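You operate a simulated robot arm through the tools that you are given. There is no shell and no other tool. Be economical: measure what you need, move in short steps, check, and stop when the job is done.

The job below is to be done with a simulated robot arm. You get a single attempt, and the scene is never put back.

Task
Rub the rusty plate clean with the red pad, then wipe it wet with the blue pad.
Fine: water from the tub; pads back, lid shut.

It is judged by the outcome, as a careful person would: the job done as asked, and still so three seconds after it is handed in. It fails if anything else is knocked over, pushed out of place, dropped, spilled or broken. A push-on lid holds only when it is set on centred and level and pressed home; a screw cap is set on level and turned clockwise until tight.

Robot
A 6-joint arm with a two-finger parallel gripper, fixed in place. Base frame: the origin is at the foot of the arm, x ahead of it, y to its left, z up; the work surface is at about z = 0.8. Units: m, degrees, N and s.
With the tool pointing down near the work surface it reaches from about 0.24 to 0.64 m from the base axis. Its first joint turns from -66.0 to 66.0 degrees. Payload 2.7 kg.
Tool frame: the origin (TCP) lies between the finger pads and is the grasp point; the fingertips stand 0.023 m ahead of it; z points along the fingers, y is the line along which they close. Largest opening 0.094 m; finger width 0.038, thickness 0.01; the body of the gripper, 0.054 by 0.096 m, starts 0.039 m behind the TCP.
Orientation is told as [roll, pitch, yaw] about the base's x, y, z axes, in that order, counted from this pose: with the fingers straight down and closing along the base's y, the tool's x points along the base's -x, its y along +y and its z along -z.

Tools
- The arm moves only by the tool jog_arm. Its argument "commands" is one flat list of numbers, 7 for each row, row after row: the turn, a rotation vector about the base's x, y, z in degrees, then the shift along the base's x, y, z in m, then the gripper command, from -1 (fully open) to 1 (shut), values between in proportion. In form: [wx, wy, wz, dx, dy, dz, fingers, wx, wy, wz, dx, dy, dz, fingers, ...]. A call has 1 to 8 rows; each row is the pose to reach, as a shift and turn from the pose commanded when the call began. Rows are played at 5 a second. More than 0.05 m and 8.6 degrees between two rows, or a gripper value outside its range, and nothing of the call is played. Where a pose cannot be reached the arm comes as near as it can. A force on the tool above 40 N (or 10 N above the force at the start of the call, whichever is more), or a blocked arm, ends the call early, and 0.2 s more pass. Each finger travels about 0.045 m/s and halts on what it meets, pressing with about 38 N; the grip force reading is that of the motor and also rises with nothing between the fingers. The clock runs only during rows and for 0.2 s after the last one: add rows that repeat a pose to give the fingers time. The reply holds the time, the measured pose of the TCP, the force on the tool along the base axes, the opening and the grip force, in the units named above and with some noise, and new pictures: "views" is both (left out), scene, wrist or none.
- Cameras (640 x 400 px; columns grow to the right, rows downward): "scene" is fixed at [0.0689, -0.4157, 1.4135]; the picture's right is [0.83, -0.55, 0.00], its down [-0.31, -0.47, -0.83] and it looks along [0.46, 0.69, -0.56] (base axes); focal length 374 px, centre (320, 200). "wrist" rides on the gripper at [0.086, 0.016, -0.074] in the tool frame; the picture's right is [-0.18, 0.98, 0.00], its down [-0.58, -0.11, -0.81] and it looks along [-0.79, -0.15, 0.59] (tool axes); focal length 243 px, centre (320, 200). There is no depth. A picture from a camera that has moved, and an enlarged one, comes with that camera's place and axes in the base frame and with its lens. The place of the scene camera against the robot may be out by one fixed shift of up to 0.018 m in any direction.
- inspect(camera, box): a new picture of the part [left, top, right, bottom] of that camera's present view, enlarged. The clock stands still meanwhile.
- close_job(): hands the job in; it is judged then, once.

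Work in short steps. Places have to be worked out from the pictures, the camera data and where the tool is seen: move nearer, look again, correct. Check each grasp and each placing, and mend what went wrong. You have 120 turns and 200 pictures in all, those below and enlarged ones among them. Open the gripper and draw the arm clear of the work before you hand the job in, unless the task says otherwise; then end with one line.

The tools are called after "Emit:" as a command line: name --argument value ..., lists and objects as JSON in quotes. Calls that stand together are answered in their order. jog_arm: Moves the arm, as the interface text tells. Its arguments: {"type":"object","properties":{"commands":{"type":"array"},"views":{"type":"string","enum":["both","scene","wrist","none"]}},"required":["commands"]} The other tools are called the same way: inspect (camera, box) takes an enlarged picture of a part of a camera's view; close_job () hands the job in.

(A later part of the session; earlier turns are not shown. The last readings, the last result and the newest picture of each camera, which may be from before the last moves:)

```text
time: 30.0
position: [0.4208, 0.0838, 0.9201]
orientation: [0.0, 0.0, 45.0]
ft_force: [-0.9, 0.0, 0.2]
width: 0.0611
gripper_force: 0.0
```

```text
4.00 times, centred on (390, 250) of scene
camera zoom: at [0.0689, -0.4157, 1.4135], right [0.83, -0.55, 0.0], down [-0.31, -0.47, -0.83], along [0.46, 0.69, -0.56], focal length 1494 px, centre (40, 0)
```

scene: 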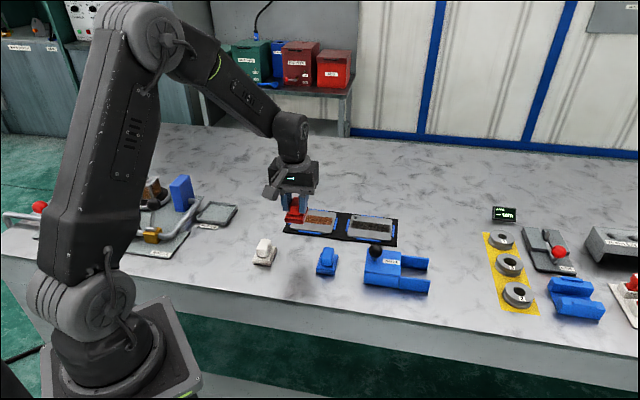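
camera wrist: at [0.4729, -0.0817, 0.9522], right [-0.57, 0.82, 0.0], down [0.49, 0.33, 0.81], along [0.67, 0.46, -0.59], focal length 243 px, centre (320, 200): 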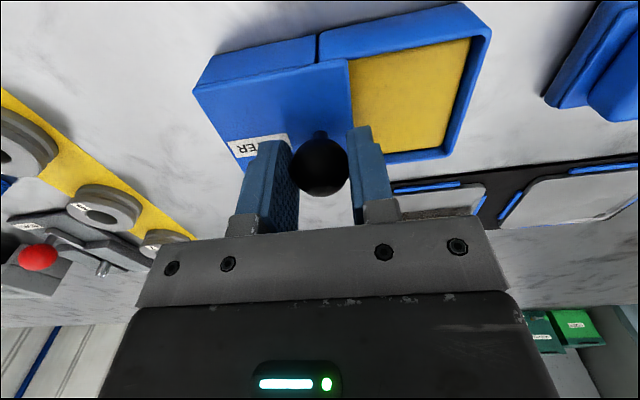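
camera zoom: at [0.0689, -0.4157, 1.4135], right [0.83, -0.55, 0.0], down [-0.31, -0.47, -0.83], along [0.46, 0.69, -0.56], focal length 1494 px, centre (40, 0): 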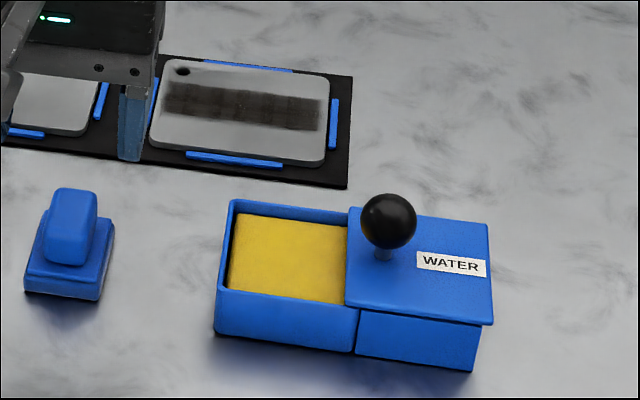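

The handle is about 3 mm forward and 2 mm toward +row of my TCP, so I target (0.424,0.085). I descend to z 0.846 and grip.

Emit:
jog_arm --commands '[0, 0, 0, 0.0036, 0.0004, -0.03, -0.3, 0, 0, 0, 0.0036, 0.0004, -0.06, -0.3, 0, 0, 0, 0.0036, 0.0004, -0.0755, -0.3, 0, 0, 0, 0.0036, 0.0004, -0.0755, 0.3, 0, 0, 0, 0.0036, 0.0004, -0.0755, 1, 0, 0, 0, 0.0036, 0.0004, -0.0755, 1]' --views "wrist"

Emit:
inspect --camera "scene" --box '[270, 200, 430, 300]'

```text
time: 31.4
position: [0.4239, 0.0846, 0.8446]
orientation: [0.0, 0.0, 45.0]
ft_force: [0.2, 0.0, -0.3]
width: 0.025
gripper_force: 37.8
camera wrist: at [0.3514, 0.0343, 0.9202], right [-0.56, 0.83, 0.0], down [0.49, 0.33, 0.81], along [0.67, 0.46, -0.59], focal length 243 px, centre (320, 200)
```

wrist: 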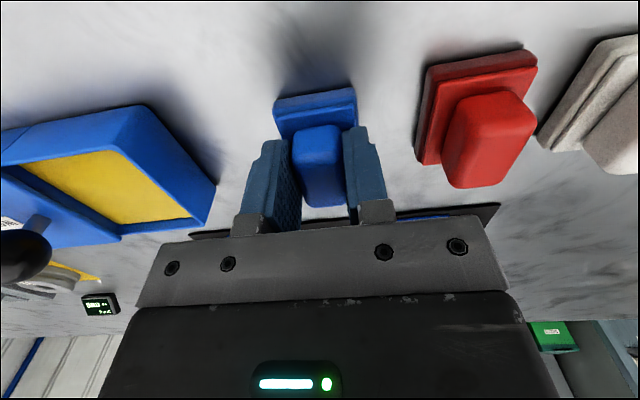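

```text
4.00 times, centred on (350, 250) of scene
camera zoom: at [0.069, -0.4157, 1.4135], right [0.83, -0.55, 0.0], down [-0.31, -0.47, -0.83], along [0.46, 0.69, -0.56], focal length 1494 px, centre (200, 0)
```

zoom: 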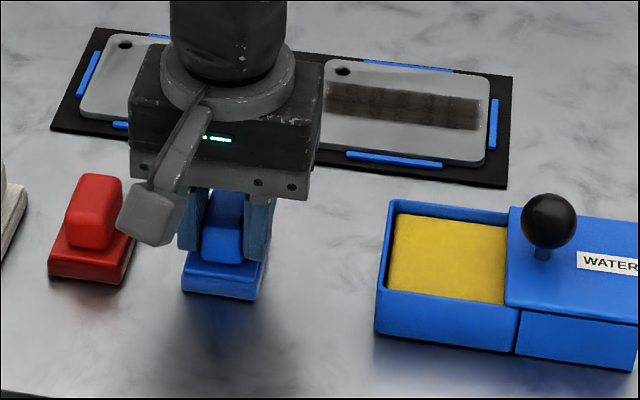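

Blue is gripped; its home is (0.424,0.085,0.846). The open tub centre works out at about (0.511,0.001), so I lift and hover over it.

Emit:
jog_arm --commands '[0, 0, 0, 0, 0, 0.03, 1, 0, 0, 0, 0, 0, 0.075, 1, 0, 0, 0, 0.03, -0.028, 0.08, 1, 0, 0, 0, 0.06, -0.056, 0.08, 1, 0, 0, 0, 0.087, -0.0845, 0.08, 1, 0, 0, 0, 0.087, -0.0845, 0.065, 1, 0, 0, 0, 0.087, -0.0845, 0.065, 1]' --views "wrist"

Emit:
inspect --camera "scene" --box '[350, 220, 446, 280]'

Emit:
inspect --camera "wrist" --box '[220, 0, 460, 200]'

```text
time: 33.0
position: [0.5109, 0.0007, 0.9089]
orientation: [0.0, -0.1, 45.0]
ft_force: [-0.8, 0.3, -0.3]
width: 0.0251
gripper_force: 38.5
camera wrist: at [0.4389, -0.0499, 0.9851], right [-0.56, 0.83, 0.0], down [0.49, 0.33, 0.81], along [0.67, 0.46, -0.59], focal length 243 px, centre (320, 200)
```

wrist: 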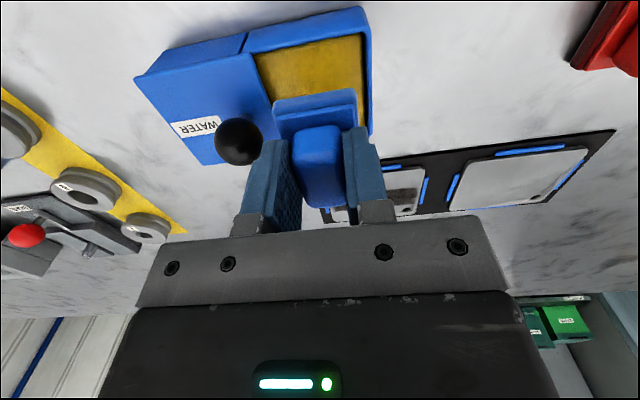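

```text
6.67 times, centred on (398, 250) of scene
camera zoom: at [0.069, -0.4157, 1.4135], right [0.83, -0.55, 0.0], down [-0.31, -0.47, -0.83], along [0.46, 0.69, -0.56], focal length 2490 px, centre (-200, -133)
```

zoom: 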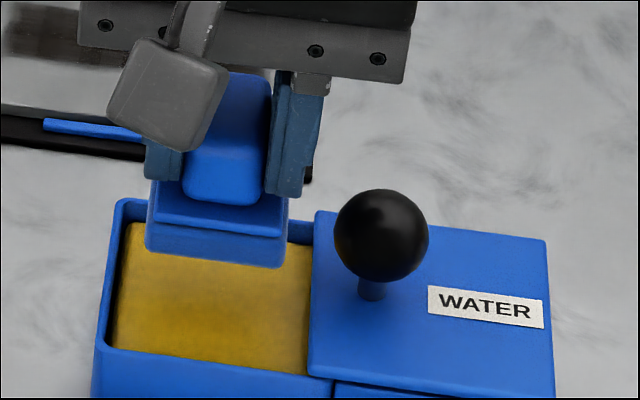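

```text
2.00 times, centred on (340, 100) of wrist
camera zoom: at [0.4389, -0.0499, 0.9851], right [-0.56, 0.83, 0.0], down [0.49, 0.33, 0.81], along [0.67, 0.46, -0.59], focal length 485 px, centre (280, 400)
```

zoom: 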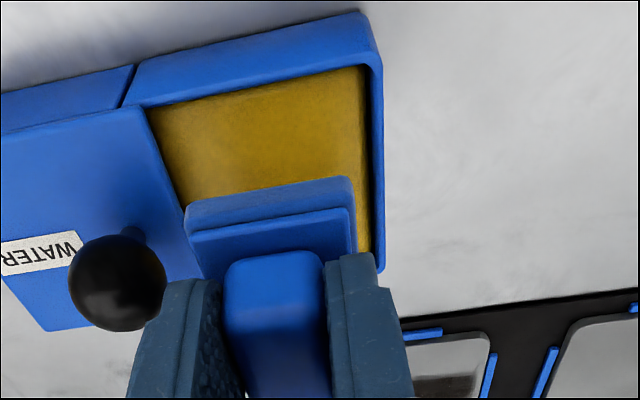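

By measuring edges, the pad base is about 8 mm ahead of my TCP (I hold the handle slightly off centre), so I shift back by (-0.006,-0.006). I lower to just above the rim and check.

Emit:
jog_arm --commands '[0, 0, 0, -0.003, -0.003, 0, 1, 0, 0, 0, -0.006, -0.006, -0.005, 1, 0, 0, 0, -0.006, -0.006, -0.012, 1, 0, 0, 0, -0.006, -0.006, -0.012, 1]' --views "none"

Emit:
inspect --camera "scene" --box '[350, 220, 446, 280]'

Emit:
inspect --camera "wrist" --box '[220, 0, 460, 200]'

```text
time: 34.0
position: [0.5042, -0.0055, 0.8979]
orientation: [0.0, 0.0, 45.0]
ft_force: [-0.5, 0.2, 0.0]
width: 0.0251
gripper_force: 37.8
```

```text
6.67 times, centred on (398, 250) of scene
camera zoom: at [0.069, -0.4157, 1.4135], right [0.83, -0.55, 0.0], down [-0.31, -0.47, -0.83], along [0.46, 0.69, -0.56], focal length 2490 px, centre (-200, -133)
```

zoom: 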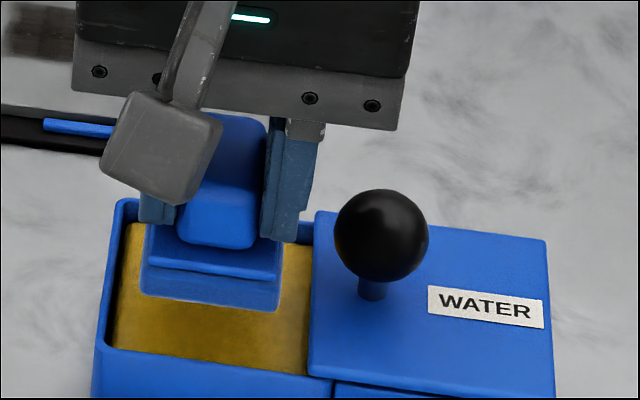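

```text
2.00 times, centred on (340, 100) of wrist
camera zoom: at [0.4327, -0.0559, 0.9744], right [-0.56, 0.83, 0.0], down [0.49, 0.33, 0.81], along [0.67, 0.46, -0.59], focal length 485 px, centre (280, 400)
```

zoom: 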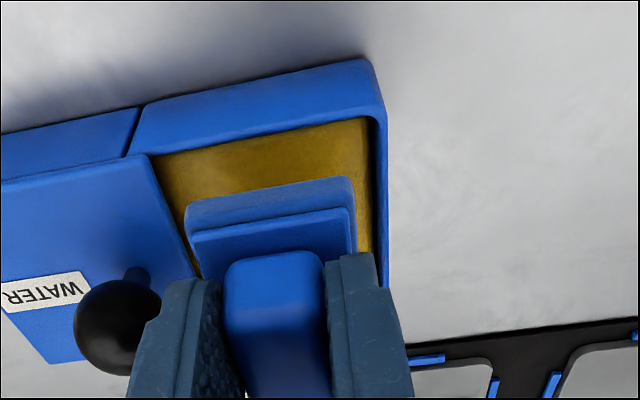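

Clearances look good: about 7–9 mm sideways and 5 mm front and back. I lower into the tub gradually.

Emit:
jog_arm --commands '[0, 0, 0, 0.0005, -0.0005, -0.004, 1, 0, 0, 0, 0.0005, -0.0005, -0.008, 1, 0, 0, 0, 0.0005, -0.0005, -0.011, 1, 0, 0, 0, 0.0005, -0.0005, -0.011, 1]' --views "none"

Emit:
inspect --camera "scene" --box '[350, 220, 446, 280]'

```text
time: 35.0
position: [0.5057, -0.0063, 0.8882]
orientation: [0.1, 0.0, 45.0]
ft_force: [0.1, 0.2, -1.4]
width: 0.0249
gripper_force: 37.7
```

```text
6.67 times, centred on (398, 250) of scene
camera zoom: at [0.069, -0.4157, 1.4135], right [0.83, -0.55, 0.0], down [-0.31, -0.47, -0.83], along [0.46, 0.69, -0.56], focal length 2490 px, centre (-200, -133)
```

zoom: 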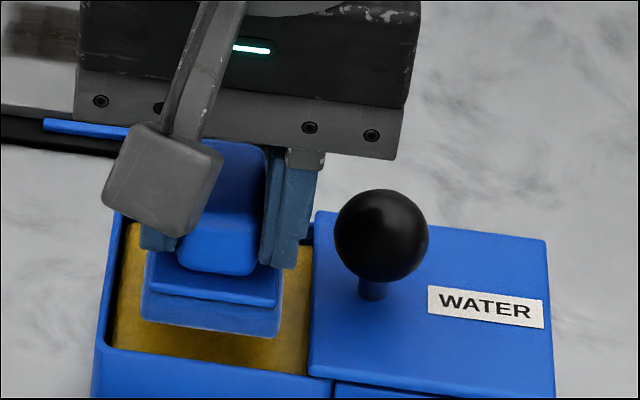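

No contact yet. I continue in small steps.

Emit:
jog_arm --commands '[0, 0, 0, 0, 0, -0.002, 1, 0, 0, 0, 0, 0, -0.004, 1, 0, 0, 0, 0, 0, -0.006, 1, 0, 0, 0, 0, 0, -0.008, 1, 0, 0, 0, 0, 0, -0.008, 1]' --views "none"

Emit:
inspect --camera "scene" --box '[350, 220, 446, 280]'

```text
time: 36.2
position: [0.5055, -0.0058, 0.8792]
orientation: [0.0, 0.1, 45.0]
ft_force: [0.6, -1.0, 0.2]
width: 0.0253
gripper_force: 38.2
```

```text
6.67 times, centred on (398, 250) of scene
camera zoom: at [0.069, -0.4157, 1.4135], right [0.83, -0.55, 0.0], down [-0.31, -0.47, -0.83], along [0.46, 0.69, -0.56], focal length 2490 px, centre (-200, -133)
```

zoom: 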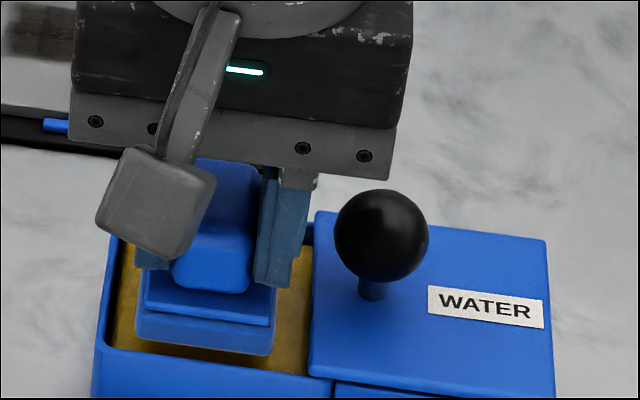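

No contact yet, and the pad sits a bit toward the rear wall, so I shift back about 5 mm and continue down.

Emit:
jog_arm --commands '[0, 0, 0, -0.0035, -0.0035, 0, 1, 0, 0, 0, -0.0035, -0.0035, -0.003, 1, 0, 0, 0, -0.0035, -0.0035, -0.006, 1, 0, 0, 0, -0.0035, -0.0035, -0.008, 1, 0, 0, 0, -0.0035, -0.0035, -0.008, 1]' --views "none"

Emit:
inspect --camera "scene" --box '[350, 220, 446, 280]'

Emit:
inspect --camera "wrist" --box '[220, 0, 460, 200]'

```text
time: 37.4
position: [0.5035, -0.0073, 0.8749]
orientation: [-0.3, -0.4, 45.1]
ft_force: [-1.9, 14.7, 33.8]
width: 0.0253
gripper_force: 37.5
```

```text
6.67 times, centred on (398, 250) of scene
camera zoom: at [0.0684, -0.4153, 1.4136], right [0.83, -0.55, 0.0], down [-0.31, -0.47, -0.83], along [0.46, 0.69, -0.56], focal length 2490 px, centre (-200, -133)
```

zoom: 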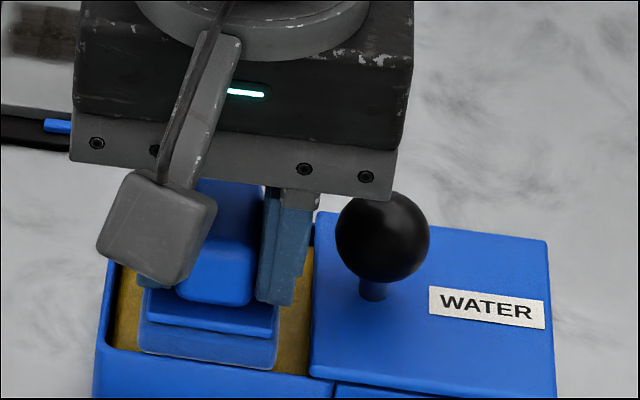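

```text
2.00 times, centred on (340, 100) of wrist
camera zoom: at [0.4308, -0.0588, 0.9499], right [-0.57, 0.82, 0.0], down [0.48, 0.33, 0.81], along [0.67, 0.46, -0.58], focal length 485 px, centre (280, 400)
```

zoom: 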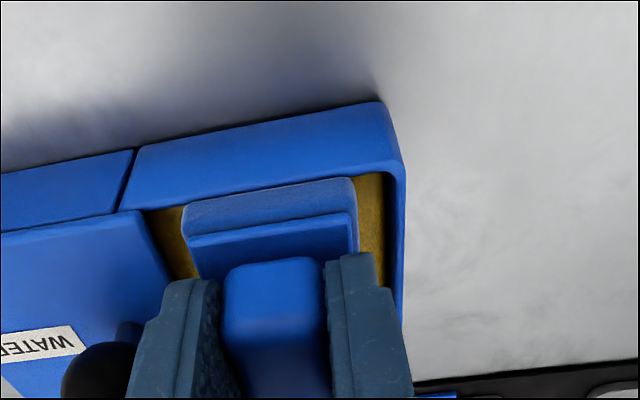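

I have firm contact (34 N) on the sponge, more than needed. I ease off 3 mm and hold there for a moment.

Emit:
jog_arm --commands '[0, 0, 0, 0, 0, 0.002, 1, 0, 0, 0, 0, 0, 0.003, 1, 0, 0, 0, 0, 0, 0.003, 1, 0, 0, 0, 0, 0, 0.003, 1]' --views "none"

```text
time: 38.4
position: [0.5021, -0.011, 0.8761]
orientation: [-0.1, 0.1, 45.0]
ft_force: [4.7, -3.0, 11.5]
width: 0.0252
gripper_force: 37.8
```

The contact is now moderate at 11.5 N. I lift straight out and inspect the pad.

Emit:
jog_arm --commands '[0, 0, 0, 0, 0, 0.01, 1, 0, 0, 0, 0, 0, 0.03, 1, 0, 0, 0, 0, 0, 0.06, 1, 0, 0, 0, 0, 0, 0.06, 1]' --views "none"

Emit:
inspect --camera "scene" --box '[340, 190, 452, 290]'

```text
time: 39.4
position: [0.5027, -0.0087, 0.9352]
orientation: [-0.1, 0.0, 44.9]
ft_force: [0.9, 0.1, -0.9]
width: 0.0249
gripper_force: 37.9
```

```text
4.00 times, centred on (396, 240) of scene
camera zoom: at [0.0689, -0.4157, 1.4135], right [0.83, -0.55, 0.0], down [-0.31, -0.47, -0.83], along [0.46, 0.69, -0.56], focal length 1494 px, centre (16, 40)
```

zoom: 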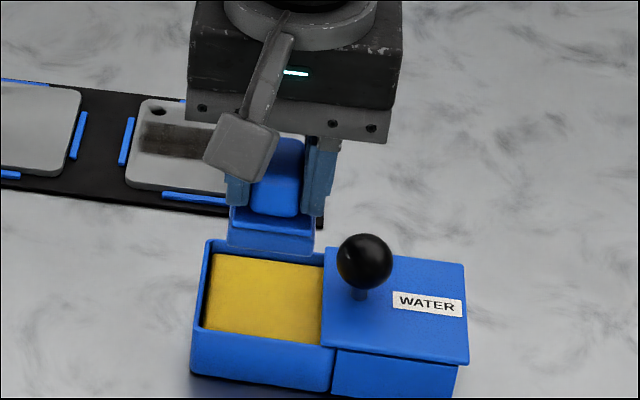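

The pad has been wetted. I carry it high to the clean plate and stop above it.

Emit:
jog_arm --commands '[0, 0, 0, -0.002, 0.04, 0, 1, 0, 0, 0, -0.004, 0.08, 0, 1, 0, 0, 0, -0.006, 0.12, 0, 1, 0, 0, 0, -0.008, 0.16, 0, 1, 0, 0, 0, -0.0096, 0.2, 0, 1, 0, 0, 0, -0.0096, 0.235, -0.02, 1, 0, 0, 0, -0.0096, 0.2516, -0.055, 1, 0, 0, 0, -0.0096, 0.2516, -0.07, 1]' --views "none"

Emit:
inspect --camera "scene" --box '[270, 190, 350, 240]'

```text
time: 41.2
position: [0.4915, 0.2417, 0.8646]
orientation: [0.0, 0.0, 44.9]
ft_force: [-0.6, -0.4, 0.3]
width: 0.0251
gripper_force: 37.7
```

```text
8.00 times, centred on (310, 215) of scene
camera zoom: at [0.069, -0.4156, 1.4135], right [0.83, -0.55, 0.0], down [-0.31, -0.47, -0.83], along [0.46, 0.69, -0.56], focal length 2988 px, centre (400, 80)
```

zoom: 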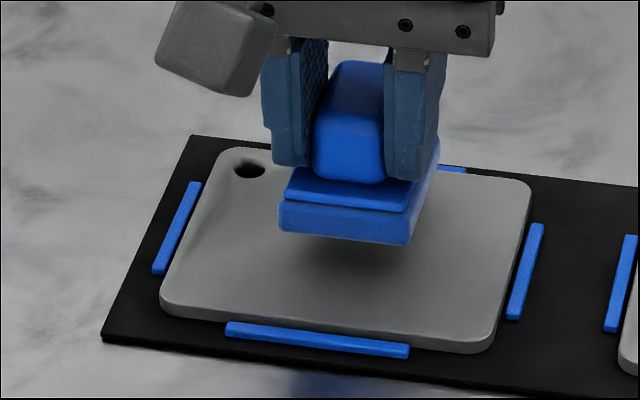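

Positioned as for the red pad. I touch down to z≈0.8545 and make one stroke.

Emit:
jog_arm --commands '[0, 0, 0, 0, 0, -0.006, 1, 0, 0, 0, 0, 0, -0.009, 1, 0, 0, 0, 0, 0, -0.0105, 1, 0, 0, 0, 0, 0, -0.0105, 1]' --views "none"

Emit:
jog_arm --commands '[0, 0, 0, 0.0112, -0.0112, 0, 1, 0, 0, 0, 0.0225, -0.0225, 0, 1, 0, 0, 0, 0.0112, -0.0112, 0, 1, 0, 0, 0, 0, 0, 0, 1, 0, 0, 0, -0.0112, 0.0112, 0, 1, 0, 0, 0, -0.0225, 0.0225, 0, 1, 0, 0, 0, -0.0112, 0.0112, 0, 1, 0, 0, 0, 0, 0, 0, 1]' --views "none"

Emit:
inspect --camera "scene" --box '[270, 190, 350, 240]'

```text
time: 42.2
position: [0.4924, 0.2414, 0.8536]
orientation: [0.0, 0.0, 45.0]
ft_force: [0.0, 0.4, -0.1]
width: 0.0251
gripper_force: 38.2
```

```text
time: 44.0
position: [0.4915, 0.2416, 0.8543]
orientation: [0.0, 0.0, 45.0]
ft_force: [0.6, -0.4, -0.4]
width: 0.025
gripper_force: 38.1
```

```text
8.00 times, centred on (310, 215) of scene
camera zoom: at [0.069, -0.4156, 1.4135], right [0.83, -0.55, 0.0], down [-0.31, -0.47, -0.83], along [0.46, 0.69, -0.56], focal length 2988 px, centre (400, 80)
```

zoom: 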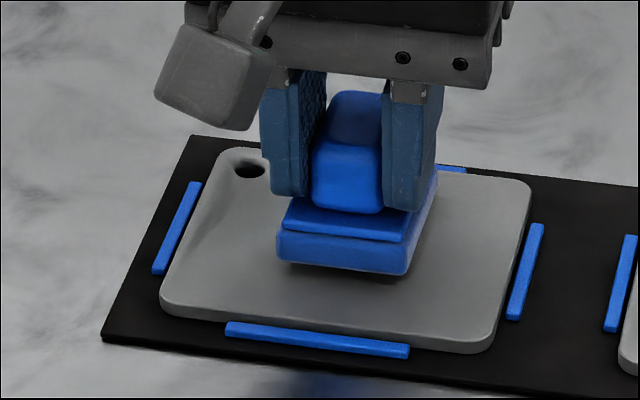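

There is no contact yet; the pad evidently rode up a little in the grip when pressed in the tub. I lower by millimetres until I feel it.

Emit:
jog_arm --commands '[0, 0, 0, 0, 0, -0.001, 1, 0, 0, 0, 0, 0, -0.002, 1, 0, 0, 0, 0, 0, -0.003, 1, 0, 0, 0, 0, 0, -0.003, 1]' --views "none"

```text
time: 45.0
position: [0.4921, 0.2419, 0.8513]
orientation: [0.0, -0.1, 45.0]
ft_force: [-3.2, -1.8, 11.1]
width: 0.0253
gripper_force: 37.7
```

Contact is 11 N at z 0.8515. I wipe now.

Emit:
jog_arm --commands '[0, 0, 0, 0.0112, -0.0112, 0, 1, 0, 0, 0, 0.0225, -0.0225, 0, 1, 0, 0, 0, 0.0112, -0.0112, 0, 1, 0, 0, 0, 0, 0, 0, 1, 0, 0, 0, -0.0112, 0.0112, 0, 1, 0, 0, 0, -0.0225, 0.0225, 0, 1, 0, 0, 0, -0.0112, 0.0112, 0, 1, 0, 0, 0, 0, 0, 0, 1]' --views "none"

Emit:
inspect --camera "scene" --box '[270, 190, 350, 240]'

```text
time: 46.8
position: [0.4919, 0.2428, 0.8518]
orientation: [0.0, 0.1, 45.0]
ft_force: [-4.7, 5.2, 14.9]
width: 0.0252
gripper_force: 38.4
```

```text
8.00 times, centred on (310, 215) of scene
camera zoom: at [0.0686, -0.4156, 1.4135], right [0.83, -0.55, 0.0], down [-0.31, -0.47, -0.83], along [0.46, 0.69, -0.56], focal length 2988 px, centre (400, 80)
```

zoom: 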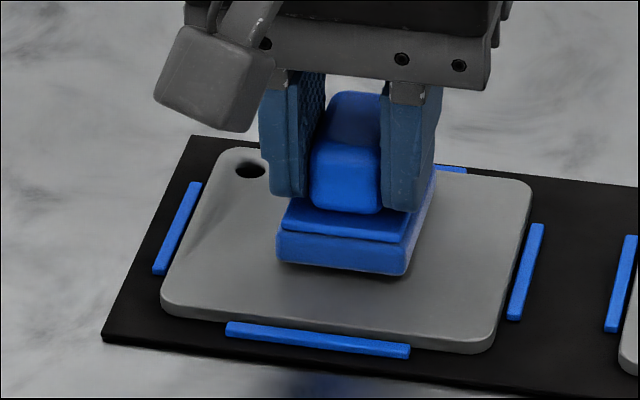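

No clear sheen is visible from here. I do another set of strokes, then lift away for a better look.

Emit:
jog_arm --commands '[0, 0, 0, 0.0112, -0.0112, 0, 1, 0, 0, 0, 0.0225, -0.0225, 0, 1, 0, 0, 0, 0.0112, -0.0112, 0, 1, 0, 0, 0, 0, 0, 0, 1, 0, 0, 0, -0.0112, 0.0112, 0, 1, 0, 0, 0, -0.0225, 0.0225, 0, 1, 0, 0, 0, -0.0112, 0.0112, 0, 1, 0, 0, 0, 0, 0, 0, 1]' --views "none"

Emit:
jog_arm --commands '[0, 0, 0, 0, 0, 0.02, 1, 0, 0, 0, -0.02, -0.02, 0.06, 1, 0, 0, 0, -0.05, -0.05, 0.1, 1, 0, 0, 0, -0.08, -0.08, 0.13, 1, 0, 0, 0, -0.11, -0.11, 0.16, 1, 0, 0, 0, -0.11, -0.11, 0.16, 1]' --views "wrist"

Emit:
inspect --camera "scene" --box '[270, 190, 430, 260]'

```text
time: 48.6
position: [0.4912, 0.243, 0.8524]
orientation: [0.0, 0.1, 45.1]
ft_force: [-3.0, 3.5, 10.1]
width: 0.0253
gripper_force: 37.7
```

```text
refused: row 3 steps farther than a row can; nothing moved
```

```text
4.00 times, centred on (350, 225) of scene
camera zoom: at [0.0687, -0.4156, 1.4135], right [0.83, -0.55, 0.0], down [-0.31, -0.47, -0.83], along [0.46, 0.69, -0.56], focal length 1494 px, centre (200, 100)
```

zoom: 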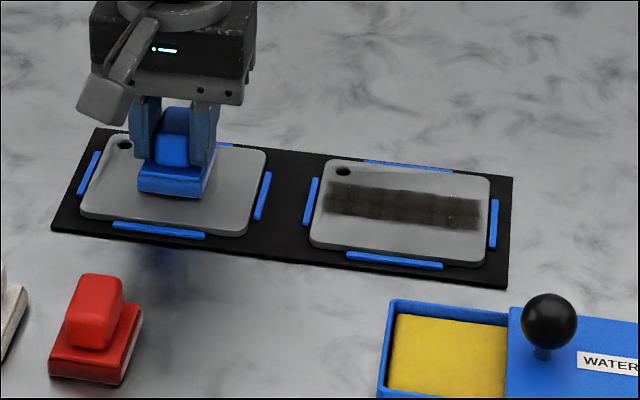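

The lift was refused because a row was too long. I repeat it with smaller steps.

Emit:
jog_arm --commands '[0, 0, 0, 0, 0, 0.02, 1, 0, 0, 0, -0.01, -0.01, 0.06, 1, 0, 0, 0, -0.03, -0.03, 0.09, 1, 0, 0, 0, -0.055, -0.055, 0.11, 1, 0, 0, 0, -0.08, -0.08, 0.13, 1, 0, 0, 0, -0.08, -0.08, 0.15, 1, 0, 0, 0, -0.08, -0.08, 0.15, 1]' --views "wrist"

Emit:
inspect --camera "scene" --box '[270, 190, 430, 260]'

Emit:
inspect --camera "wrist" --box '[200, 60, 440, 220]'

```text
time: 50.2
position: [0.413, 0.1609, 1.0014]
orientation: [0.0, 0.0, 45.0]
ft_force: [0.5, -1.0, -0.2]
width: 0.0253
gripper_force: 37.8
camera wrist: at [0.3404, 0.1109, 1.0774], right [-0.56, 0.83, 0.0], down [0.49, 0.33, 0.81], along [0.67, 0.46, -0.59], focal length 243 px, centre (320, 200)
```

wrist: 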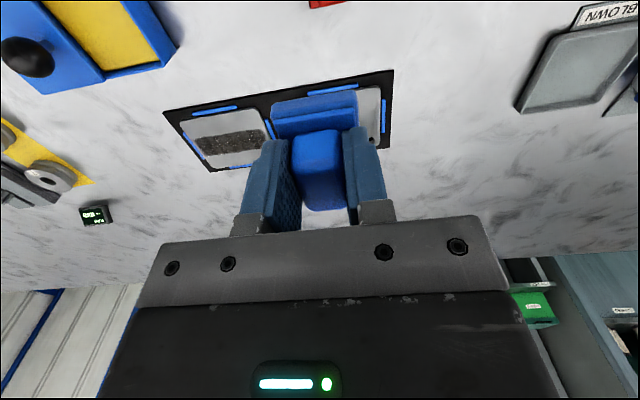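

```text
4.00 times, centred on (350, 225) of scene
camera zoom: at [0.0689, -0.4157, 1.4135], right [0.83, -0.55, 0.0], down [-0.31, -0.47, -0.83], along [0.46, 0.69, -0.56], focal length 1494 px, centre (200, 100)
```

zoom: 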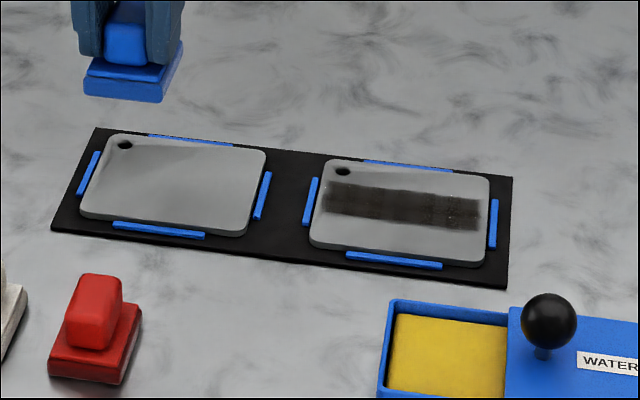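

```text
2.50 times, centred on (320, 140) of wrist
camera zoom: at [0.3404, 0.1109, 1.0774], right [-0.56, 0.83, 0.0], down [0.49, 0.33, 0.81], along [0.67, 0.46, -0.59], focal length 606 px, centre (320, 350)
```

zoom: 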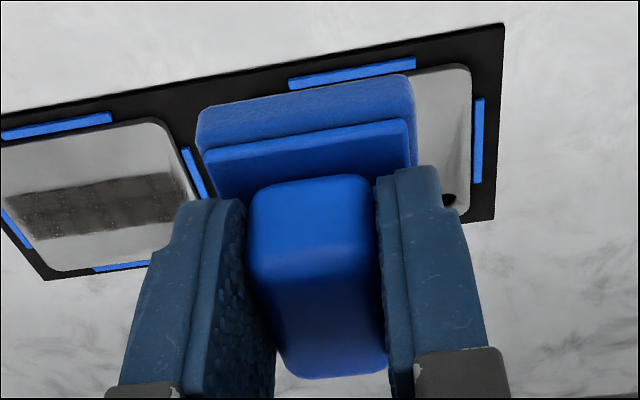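

I compare the plate closely with the view after the red rubbing.

Emit:
inspect --camera "scene" --box '[280, 200, 344, 240]'

Emit:
inspect --camera "scene" --box '[280, 180, 320, 220]'

Emit:
inspect --camera "scene" --box '[360, 255, 404, 285]'

```text
10.00 times, centred on (312, 220) of scene
camera zoom: at [0.0689, -0.4157, 1.4135], right [0.83, -0.55, 0.0], down [-0.31, -0.47, -0.83], along [0.46, 0.69, -0.56], focal length 3735 px, centre (400, 0)
```

zoom: 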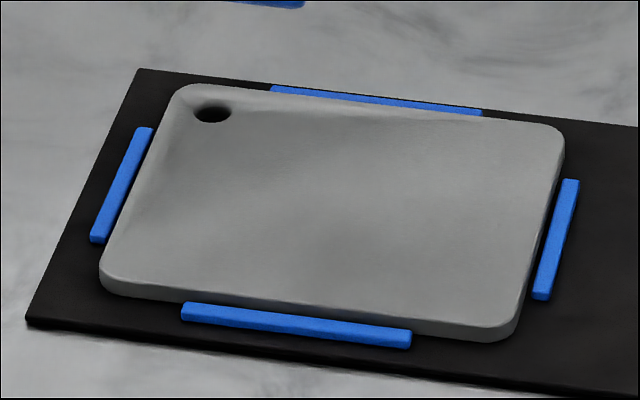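

```text
10.00 times, centred on (300, 200) of scene
camera zoom: at [0.0689, -0.4157, 1.4135], right [0.83, -0.55, 0.0], down [-0.31, -0.47, -0.83], along [0.46, 0.69, -0.56], focal length 3735 px, centre (520, 200)
```

zoom: 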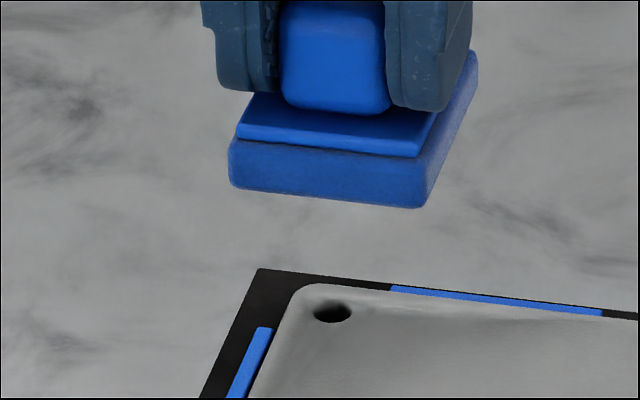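

```text
13.33 times, centred on (382, 270) of scene
camera zoom: at [0.0689, -0.4157, 1.4135], right [0.83, -0.55, 0.0], down [-0.31, -0.47, -0.83], along [0.46, 0.69, -0.56], focal length 4980 px, centre (-507, -733)
```

zoom: 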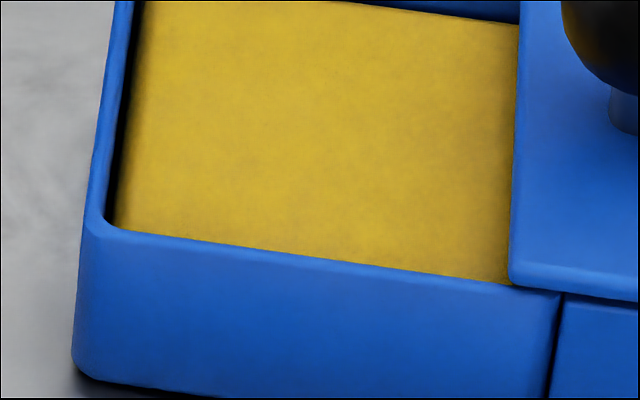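

Wetness isn't obvious from here. I shift sideways so the wrist camera sees both plates beside the held pad for comparison.

Emit:
jog_arm --commands '[0, 0, 0, 0.025, -0.025, 0, 1, 0, 0, 0, 0.05, -0.05, 0, 1, 0, 0, 0, 0.08, -0.08, 0, 1, 0, 0, 0, 0.08, -0.08, -0.02, 1]' --views "wrist"

Emit:
inspect --camera "wrist" --box '[380, 60, 580, 200]'

```text
time: 51.2
position: [0.4931, 0.0819, 0.9816]
orientation: [0.0, 0.0, 44.9]
ft_force: [-0.7, 0.4, 0.3]
width: 0.0252
gripper_force: 38.2
camera wrist: at [0.4213, 0.0323, 1.0578], right [-0.57, 0.82, 0.0], down [0.49, 0.33, 0.81], along [0.67, 0.46, -0.59], focal length 243 px, centre (320, 200)
```

wrist: 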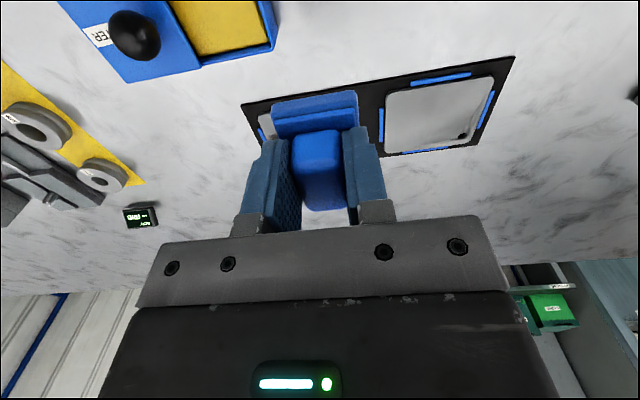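

```text
2.86 times, centred on (480, 130) of wrist
camera zoom: at [0.4213, 0.0323, 1.0578], right [-0.57, 0.82, 0.0], down [0.49, 0.33, 0.81], along [0.67, 0.46, -0.59], focal length 693 px, centre (-137, 400)
```

zoom: 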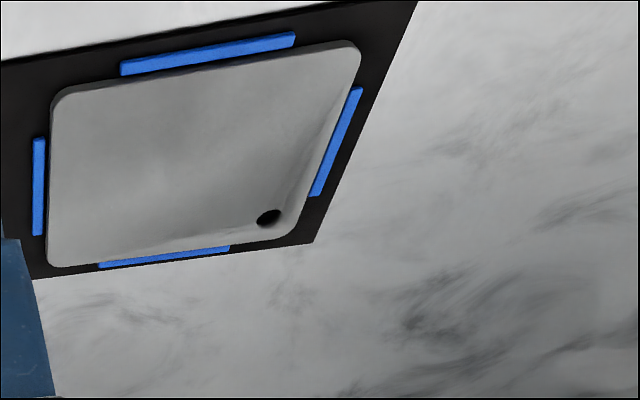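

The plate doesn't look wet. Comparing both views of the dip, the pad's near edge coincided with the tub's front rim, so it probably wedged on the rim instead of reaching the sponge. I re-dip from the earlier centred spot, (0.5055,-0.0055), which was contact-free.

Emit:
jog_arm --commands '[0, 0, 0, 0.005, -0.03, 0, 1, 0, 0, 0, 0.01, -0.06, 0, 1, 0, 0, 0, 0.0133, -0.0876, -0.01, 1, 0, 0, 0, 0.0133, -0.0876, -0.05, 1, 0, 0, 0, 0.0133, -0.0876, -0.08, 1, 0, 0, 0, 0.0133, -0.0876, -0.095, 1, 0, 0, 0, 0.0133, -0.0876, -0.095, 1]' --views "none"

Emit:
inspect --camera "scene" --box '[350, 220, 446, 280]'

Emit:
inspect --camera "wrist" --box '[220, 0, 460, 200]'

```text
time: 52.8
position: [0.5057, -0.0068, 0.8846]
orientation: [0.0, 0.0, 45.0]
ft_force: [0.6, 0.1, -0.5]
width: 0.0248
gripper_force: 37.6
```

```text
6.67 times, centred on (398, 250) of scene
camera zoom: at [0.069, -0.4157, 1.4135], right [0.83, -0.55, 0.0], down [-0.31, -0.47, -0.83], along [0.46, 0.69, -0.56], focal length 2490 px, centre (-200, -133)
```

zoom: 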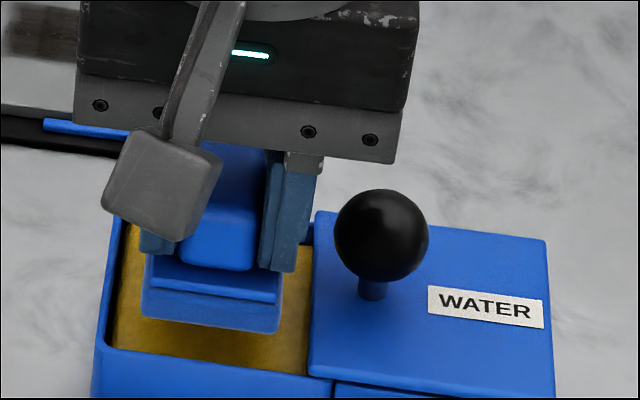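

```text
2.00 times, centred on (340, 100) of wrist
camera zoom: at [0.4344, -0.0557, 0.9608], right [-0.56, 0.83, 0.0], down [0.49, 0.33, 0.81], along [0.67, 0.46, -0.59], focal length 485 px, centre (280, 400)
```

zoom: 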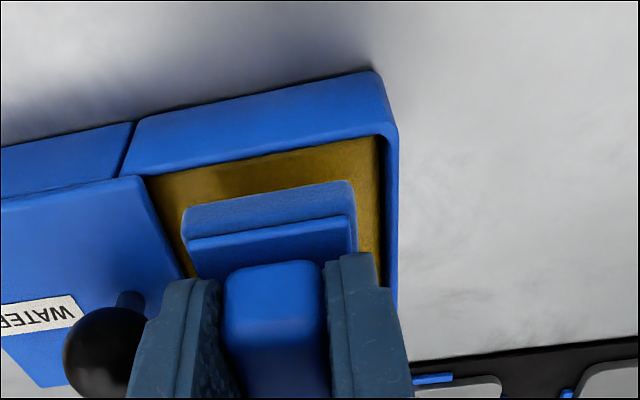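

Triangulating again puts the rim at about z 0.830, with the pad only 2–4 mm inside the front wall. I shift forward about 5 mm and lower step by step.

Emit:
jog_arm --commands '[0, 0, 0, 0.0045, 0.0035, 0, 1, 0, 0, 0, 0.0045, 0.0035, -0.005, 1, 0, 0, 0, 0.0045, 0.0035, -0.009, 1, 0, 0, 0, 0.0045, 0.0035, -0.012, 1, 0, 0, 0, 0.0045, 0.0035, -0.012, 1]' --views "none"

Emit:
inspect --camera "scene" --box '[350, 220, 446, 280]'

Emit:
inspect --camera "wrist" --box '[220, 0, 460, 200]'

```text
time: 54.0
position: [0.5096, -0.0018, 0.8732]
orientation: [0.0, 0.0, 45.0]
ft_force: [-0.1, 0.0, -0.6]
width: 0.0249
gripper_force: 38.2
```

```text
6.67 times, centred on (398, 250) of scene
camera zoom: at [0.069, -0.4157, 1.4135], right [0.83, -0.55, 0.0], down [-0.31, -0.47, -0.83], along [0.46, 0.69, -0.56], focal length 2490 px, centre (-200, -133)
```

zoom: 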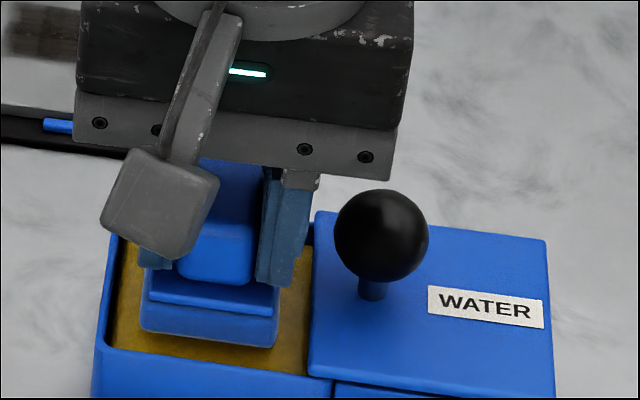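

```text
2.00 times, centred on (340, 100) of wrist
camera zoom: at [0.4382, -0.0518, 0.9496], right [-0.56, 0.83, 0.0], down [0.49, 0.33, 0.81], along [0.67, 0.46, -0.59], focal length 485 px, centre (280, 400)
```

zoom: 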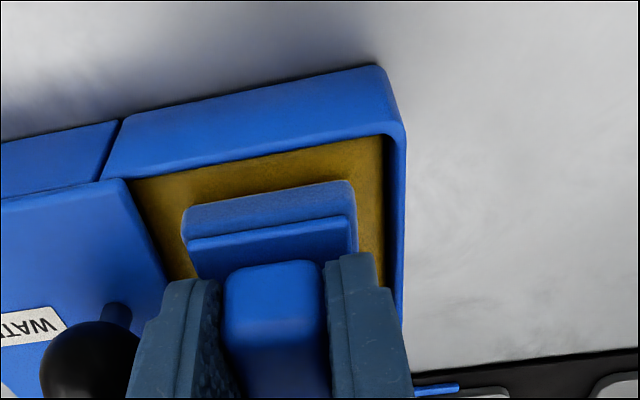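

There is a clear gap in front now. I lower further until the sponge is felt.

Emit:
jog_arm --commands '[0, 0, 0, 0, 0, -0.002, 1, 0, 0, 0, 0, 0, -0.004, 1, 0, 0, 0, 0, 0, -0.005, 1, 0, 0, 0, 0, 0, -0.005, 1]' --views "none"

Emit:
inspect --camera "scene" --box '[350, 220, 446, 280]'

Emit:
inspect --camera "wrist" --box '[220, 0, 460, 200]'

```text
time: 55.0
position: [0.5095, -0.0017, 0.8714]
orientation: [-0.2, -0.1, 44.9]
ft_force: [-8.3, 1.7, 26.2]
width: 0.0253
gripper_force: 37.7
```

```text
6.67 times, centred on (398, 250) of scene
camera zoom: at [0.0683, -0.4156, 1.4135], right [0.83, -0.55, 0.0], down [-0.31, -0.47, -0.83], along [0.46, 0.69, -0.56], focal length 2490 px, centre (-200, -133)
```

zoom: 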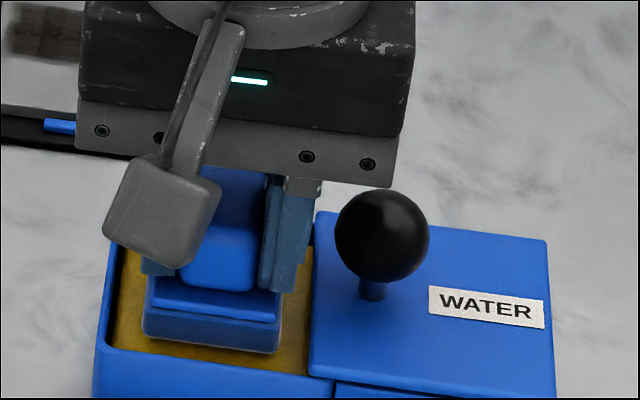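

```text
2.00 times, centred on (340, 100) of wrist
camera zoom: at [0.4383, -0.0525, 0.9469], right [-0.57, 0.82, 0.0], down [0.48, 0.33, 0.81], along [0.67, 0.46, -0.59], focal length 485 px, centre (280, 400)
```

zoom: 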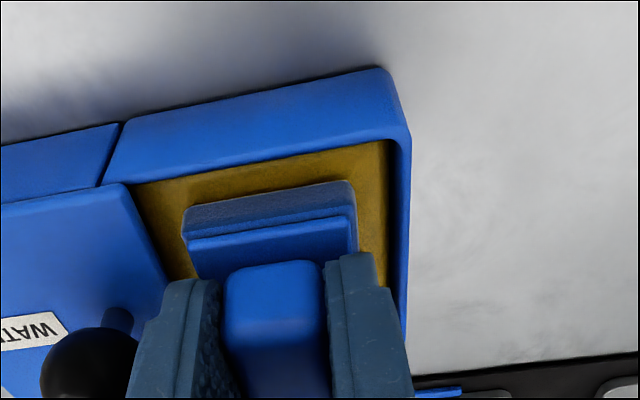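

The pad's foam layer now looks visibly darker, so it is taking water. I hold the contact with a bit less force for over a second.

Emit:
jog_arm --commands '[0, 0, 0, 0, 0, 0.001, 1, 0, 0, 0, 0, 0, 0.001, 1, 0, 0, 0, 0, 0, 0.001, 1, 0, 0, 0, 0, 0, 0.001, 1, 0, 0, 0, 0, 0, 0.001, 1, 0, 0, 0, 0, 0, 0.001, 1, 0, 0, 0, 0, 0, 0.001, 1]' --views "none"

Emit:
jog_arm --commands '[0, 0, 0, 0, 0, 0.01, 1, 0, 0, 0, 0, 0, 0.03, 1, 0, 0, 0, 0, 0, 0.06, 1, 0, 0, 0, 0, 0, 0.065, 1]' --views "none"

Emit:
inspect --camera "scene" --box '[340, 190, 452, 290]'

Emit:
inspect --camera "wrist" --box '[220, 0, 460, 200]'

```text
time: 56.6
position: [0.51, -0.0021, 0.8717]
orientation: [-0.1, -0.1, 45.1]
ft_force: [4.7, 0.1, 18.0]
width: 0.0253
gripper_force: 37.9
```

```text
time: 57.6
position: [0.5103, -0.0016, 0.9354]
orientation: [0.0, 0.1, 45.1]
ft_force: [0.0, -0.2, 0.5]
width: 0.025
gripper_force: 37.6
```

```text
4.00 times, centred on (396, 240) of scene
camera zoom: at [0.069, -0.4157, 1.4135], right [0.83, -0.55, 0.0], down [-0.31, -0.47, -0.83], along [0.46, 0.69, -0.56], focal length 1494 px, centre (16, 40)
```

zoom: 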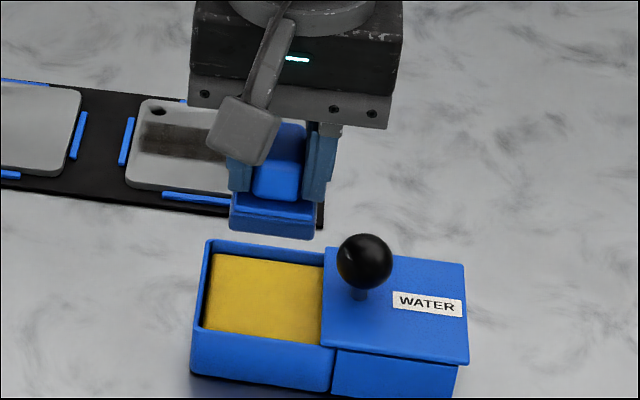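

```text
2.00 times, centred on (340, 100) of wrist
camera zoom: at [0.438, -0.052, 1.0118], right [-0.56, 0.83, 0.0], down [0.49, 0.33, 0.81], along [0.66, 0.46, -0.59], focal length 485 px, centre (280, 400)
```

zoom: 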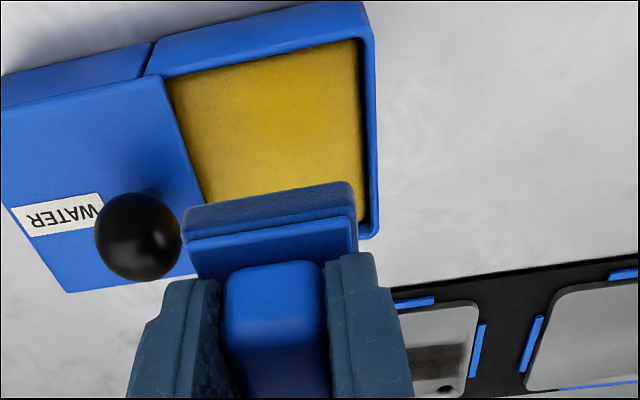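

The foam layer is clearly darker than before, so the pad is wet. I carry it back over the plate.

Emit:
jog_arm --commands '[0, 0, 0, -0.003, 0.04, 0, 1, 0, 0, 0, -0.006, 0.08, 0, 1, 0, 0, 0, -0.009, 0.12, 0, 1, 0, 0, 0, -0.012, 0.16, 0, 1, 0, 0, 0, -0.015, 0.2, 0, 1, 0, 0, 0, -0.0178, 0.235, -0.02, 1, 0, 0, 0, -0.0178, 0.2441, -0.055, 1, 0, 0, 0, -0.0178, 0.2441, -0.076, 1]' --views "none"

Emit:
jog_arm --commands '[0, 0, 0, 0, 0, -0.003, 1, 0, 0, 0, 0, 0, -0.006, 1, 0, 0, 0, 0, 0, -0.008, 1, 0, 0, 0, 0, 0, -0.009, 1, 0, 0, 0, 0, 0, -0.009, 1]' --views "none"

```text
time: 59.4
position: [0.4927, 0.244, 0.858]
orientation: [0.0, 0.1, 45.0]
ft_force: [0.6, 0.4, -0.3]
width: 0.0251
gripper_force: 38.4
```

```text
time: 60.6
position: [0.492, 0.2428, 0.8512]
orientation: [0.0, 0.0, 45.0]
ft_force: [-2.3, -3.3, 9.8]
width: 0.0251
gripper_force: 37.9
```

Contact is about 10 N. I wipe along the strip and look.

Emit:
jog_arm --commands '[0, 0, 0, 0.0112, -0.0112, 0, 1, 0, 0, 0, 0.0225, -0.0225, 0, 1, 0, 0, 0, 0.0112, -0.0112, 0, 1, 0, 0, 0, 0, 0, 0, 1, 0, 0, 0, -0.0112, 0.0112, 0, 1, 0, 0, 0, -0.0225, 0.0225, 0, 1, 0, 0, 0, -0.0112, 0.0112, 0, 1, 0, 0, 0, 0, 0, 0, 1]' --views "none"

Emit:
inspect --camera "scene" --box '[270, 190, 350, 240]'

```text
time: 62.4
position: [0.4903, 0.2448, 0.8517]
orientation: [0.1, -0.1, 45.0]
ft_force: [-5.8, 6.3, 17.6]
width: 0.0253
gripper_force: 38.2
```

```text
8.00 times, centred on (310, 215) of scene
camera zoom: at [0.0685, -0.4156, 1.4135], right [0.83, -0.55, 0.0], down [-0.31, -0.47, -0.83], along [0.46, 0.69, -0.56], focal length 2988 px, centre (400, 80)
```

zoom: 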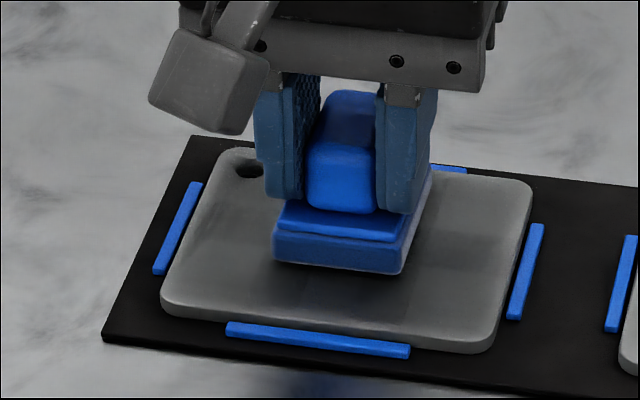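

A darker wet band is appearing. I do more passes, including the ends.

Emit:
jog_arm --commands '[0, 0, 0, 0.0115, -0.0115, 0, 1, 0, 0, 0, 0.0225, -0.0225, 0, 1, 0, 0, 0, 0.0115, -0.0115, 0, 1, 0, 0, 0, 0.0225, -0.0225, 0, 1, 0, 0, 0, 0.0115, -0.0115, 0, 1, 0, 0, 0, 0.0225, -0.0225, 0, 1, 0, 0, 0, 0.0115, -0.0115, 0, 1, 0, 0, 0, 0, 0, 0, 1]' --views "none"

Emit:
jog_arm --commands '[0, 0, 0, -0.0115, 0.0115, 0, 1, 0, 0, 0, -0.0225, 0.0225, 0, 1, 0, 0, 0, -0.0115, 0.0115, 0, 1, 0, 0, 0, -0.0225, 0.0225, 0, 1, 0, 0, 0, -0.0115, 0.0115, 0, 1, 0, 0, 0, -0.0225, 0.0225, 0, 1, 0, 0, 0, -0.0115, 0.0115, 0, 1, 0, 0, 0, 0, 0, 0, 1]' --views "none"

Emit:
jog_arm --commands '[0, 0, 0, 0, 0, 0.02, 1, 0, 0, 0, -0.01, -0.01, 0.06, 1, 0, 0, 0, -0.03, -0.03, 0.09, 1, 0, 0, 0, -0.055, -0.055, 0.11, 1, 0, 0, 0, -0.055, -0.055, 0.12, 1]' --views "none"

Emit:
inspect --camera "scene" --box '[280, 200, 344, 240]'

```text
time: 64.2
position: [0.4922, 0.2421, 0.8513]
orientation: [-0.1, -0.1, 45.0]
ft_force: [4.8, -6.2, 18.2]
width: 0.0249
gripper_force: 38.2
```

```text
time: 66.0
position: [0.4912, 0.2436, 0.8509]
orientation: [0.0, -0.1, 45.1]
ft_force: [-5.2, 5.7, 18.2]
width: 0.025
gripper_force: 38.3
```

```text
time: 67.2
position: [0.4366, 0.1867, 0.9703]
orientation: [0.1, 0.1, 45.1]
ft_force: [0.0, 0.5, 0.0]
width: 0.0251
gripper_force: 38.0
```

```text
10.00 times, centred on (312, 220) of scene
camera zoom: at [0.0689, -0.4157, 1.4135], right [0.83, -0.55, 0.0], down [-0.31, -0.47, -0.83], along [0.46, 0.69, -0.56], focal length 3735 px, centre (400, 0)
```

zoom: 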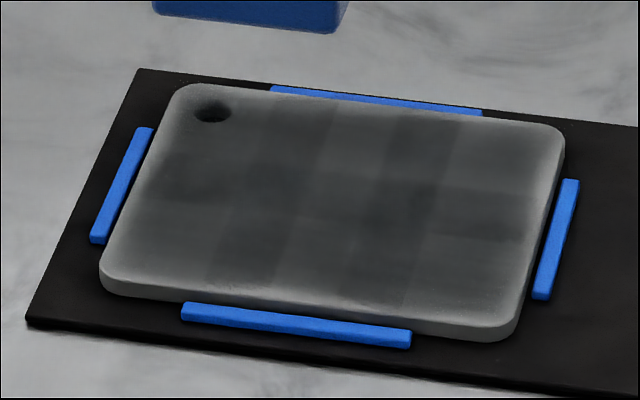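

The whole plate now looks wet, slightly lighter along the front and ends. I do one more set of strokes a centimetre nearer the front.

Emit:
jog_arm --commands '[0, 0, 0, 0.02, 0.02, -0.02, 1, 0, 0, 0, 0.048, 0.048, -0.05, 1, 0, 0, 0, 0.048, 0.048, -0.09, 1, 0, 0, 0, 0.048, 0.048, -0.115, 1, 0, 0, 0, 0.048, 0.048, -0.119, 1, 0, 0, 0, 0.048, 0.048, -0.12, 1]' --views "none"

Emit:
jog_arm --commands '[0, 0, 0, 0.0115, -0.0115, 0, 1, 0, 0, 0, 0.0225, -0.0225, 0, 1, 0, 0, 0, 0.0115, -0.0115, 0, 1, 0, 0, 0, 0.0225, -0.0225, 0, 1, 0, 0, 0, 0.0115, -0.0115, 0, 1, 0, 0, 0, 0, 0, 0, 1]' --views "none"

Emit:
jog_arm --commands '[0, 0, 0, -0.0115, 0.0115, 0, 1, 0, 0, 0, -0.0225, 0.0225, 0, 1, 0, 0, 0, -0.0115, 0.0115, 0, 1, 0, 0, 0, -0.0225, 0.0225, 0, 1, 0, 0, 0, -0.0115, 0.0115, 0, 1, 0, 0, 0, 0, 0, 0, 1]' --views "none"

Emit:
jog_arm --commands '[0, 0, 0, 0, 0, 0.02, 1, 0, 0, 0, -0.01, -0.01, 0.06, 1, 0, 0, 0, -0.03, -0.03, 0.09, 1, 0, 0, 0, -0.048, -0.048, 0.11, 1, 0, 0, 0, -0.048, -0.048, 0.12, 1]' --views "none"

Emit:
inspect --camera "scene" --box '[280, 200, 344, 240]'

```text
time: 68.6
position: [0.4859, 0.2357, 0.85]
orientation: [0.0, -0.2, 45.0]
ft_force: [-0.4, -0.2, 1.6]
width: 0.025
gripper_force: 37.8
```

```text
time: 70.0
position: [0.4854, 0.2363, 0.8504]
orientation: [0.0, -0.1, 45.0]
ft_force: [3.1, -2.2, 8.3]
width: 0.0254
gripper_force: 38.2
```

```text
time: 71.4
position: [0.4848, 0.2365, 0.8496]
orientation: [0.0, 0.0, 45.1]
ft_force: [-6.0, 6.8, 19.8]
width: 0.0252
gripper_force: 37.6
```

```text
time: 72.6
position: [0.4368, 0.1883, 0.9716]
orientation: [0.0, 0.1, 45.0]
ft_force: [0.3, -0.5, -0.8]
width: 0.025
gripper_force: 38.1
```

```text
10.00 times, centred on (312, 220) of scene
camera zoom: at [0.0689, -0.4157, 1.4135], right [0.83, -0.55, 0.0], down [-0.31, -0.47, -0.83], along [0.46, 0.69, -0.56], focal length 3735 px, centre (400, 0)
```

zoom: 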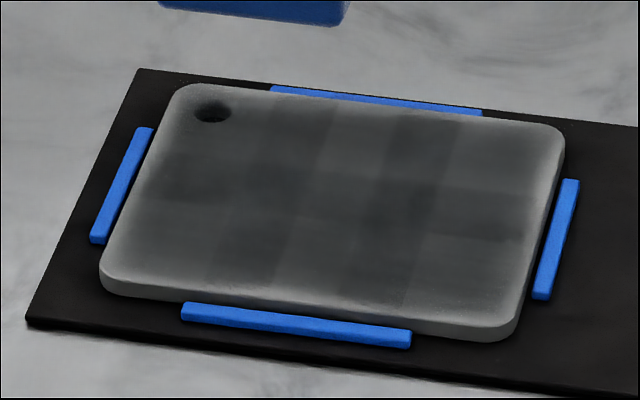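

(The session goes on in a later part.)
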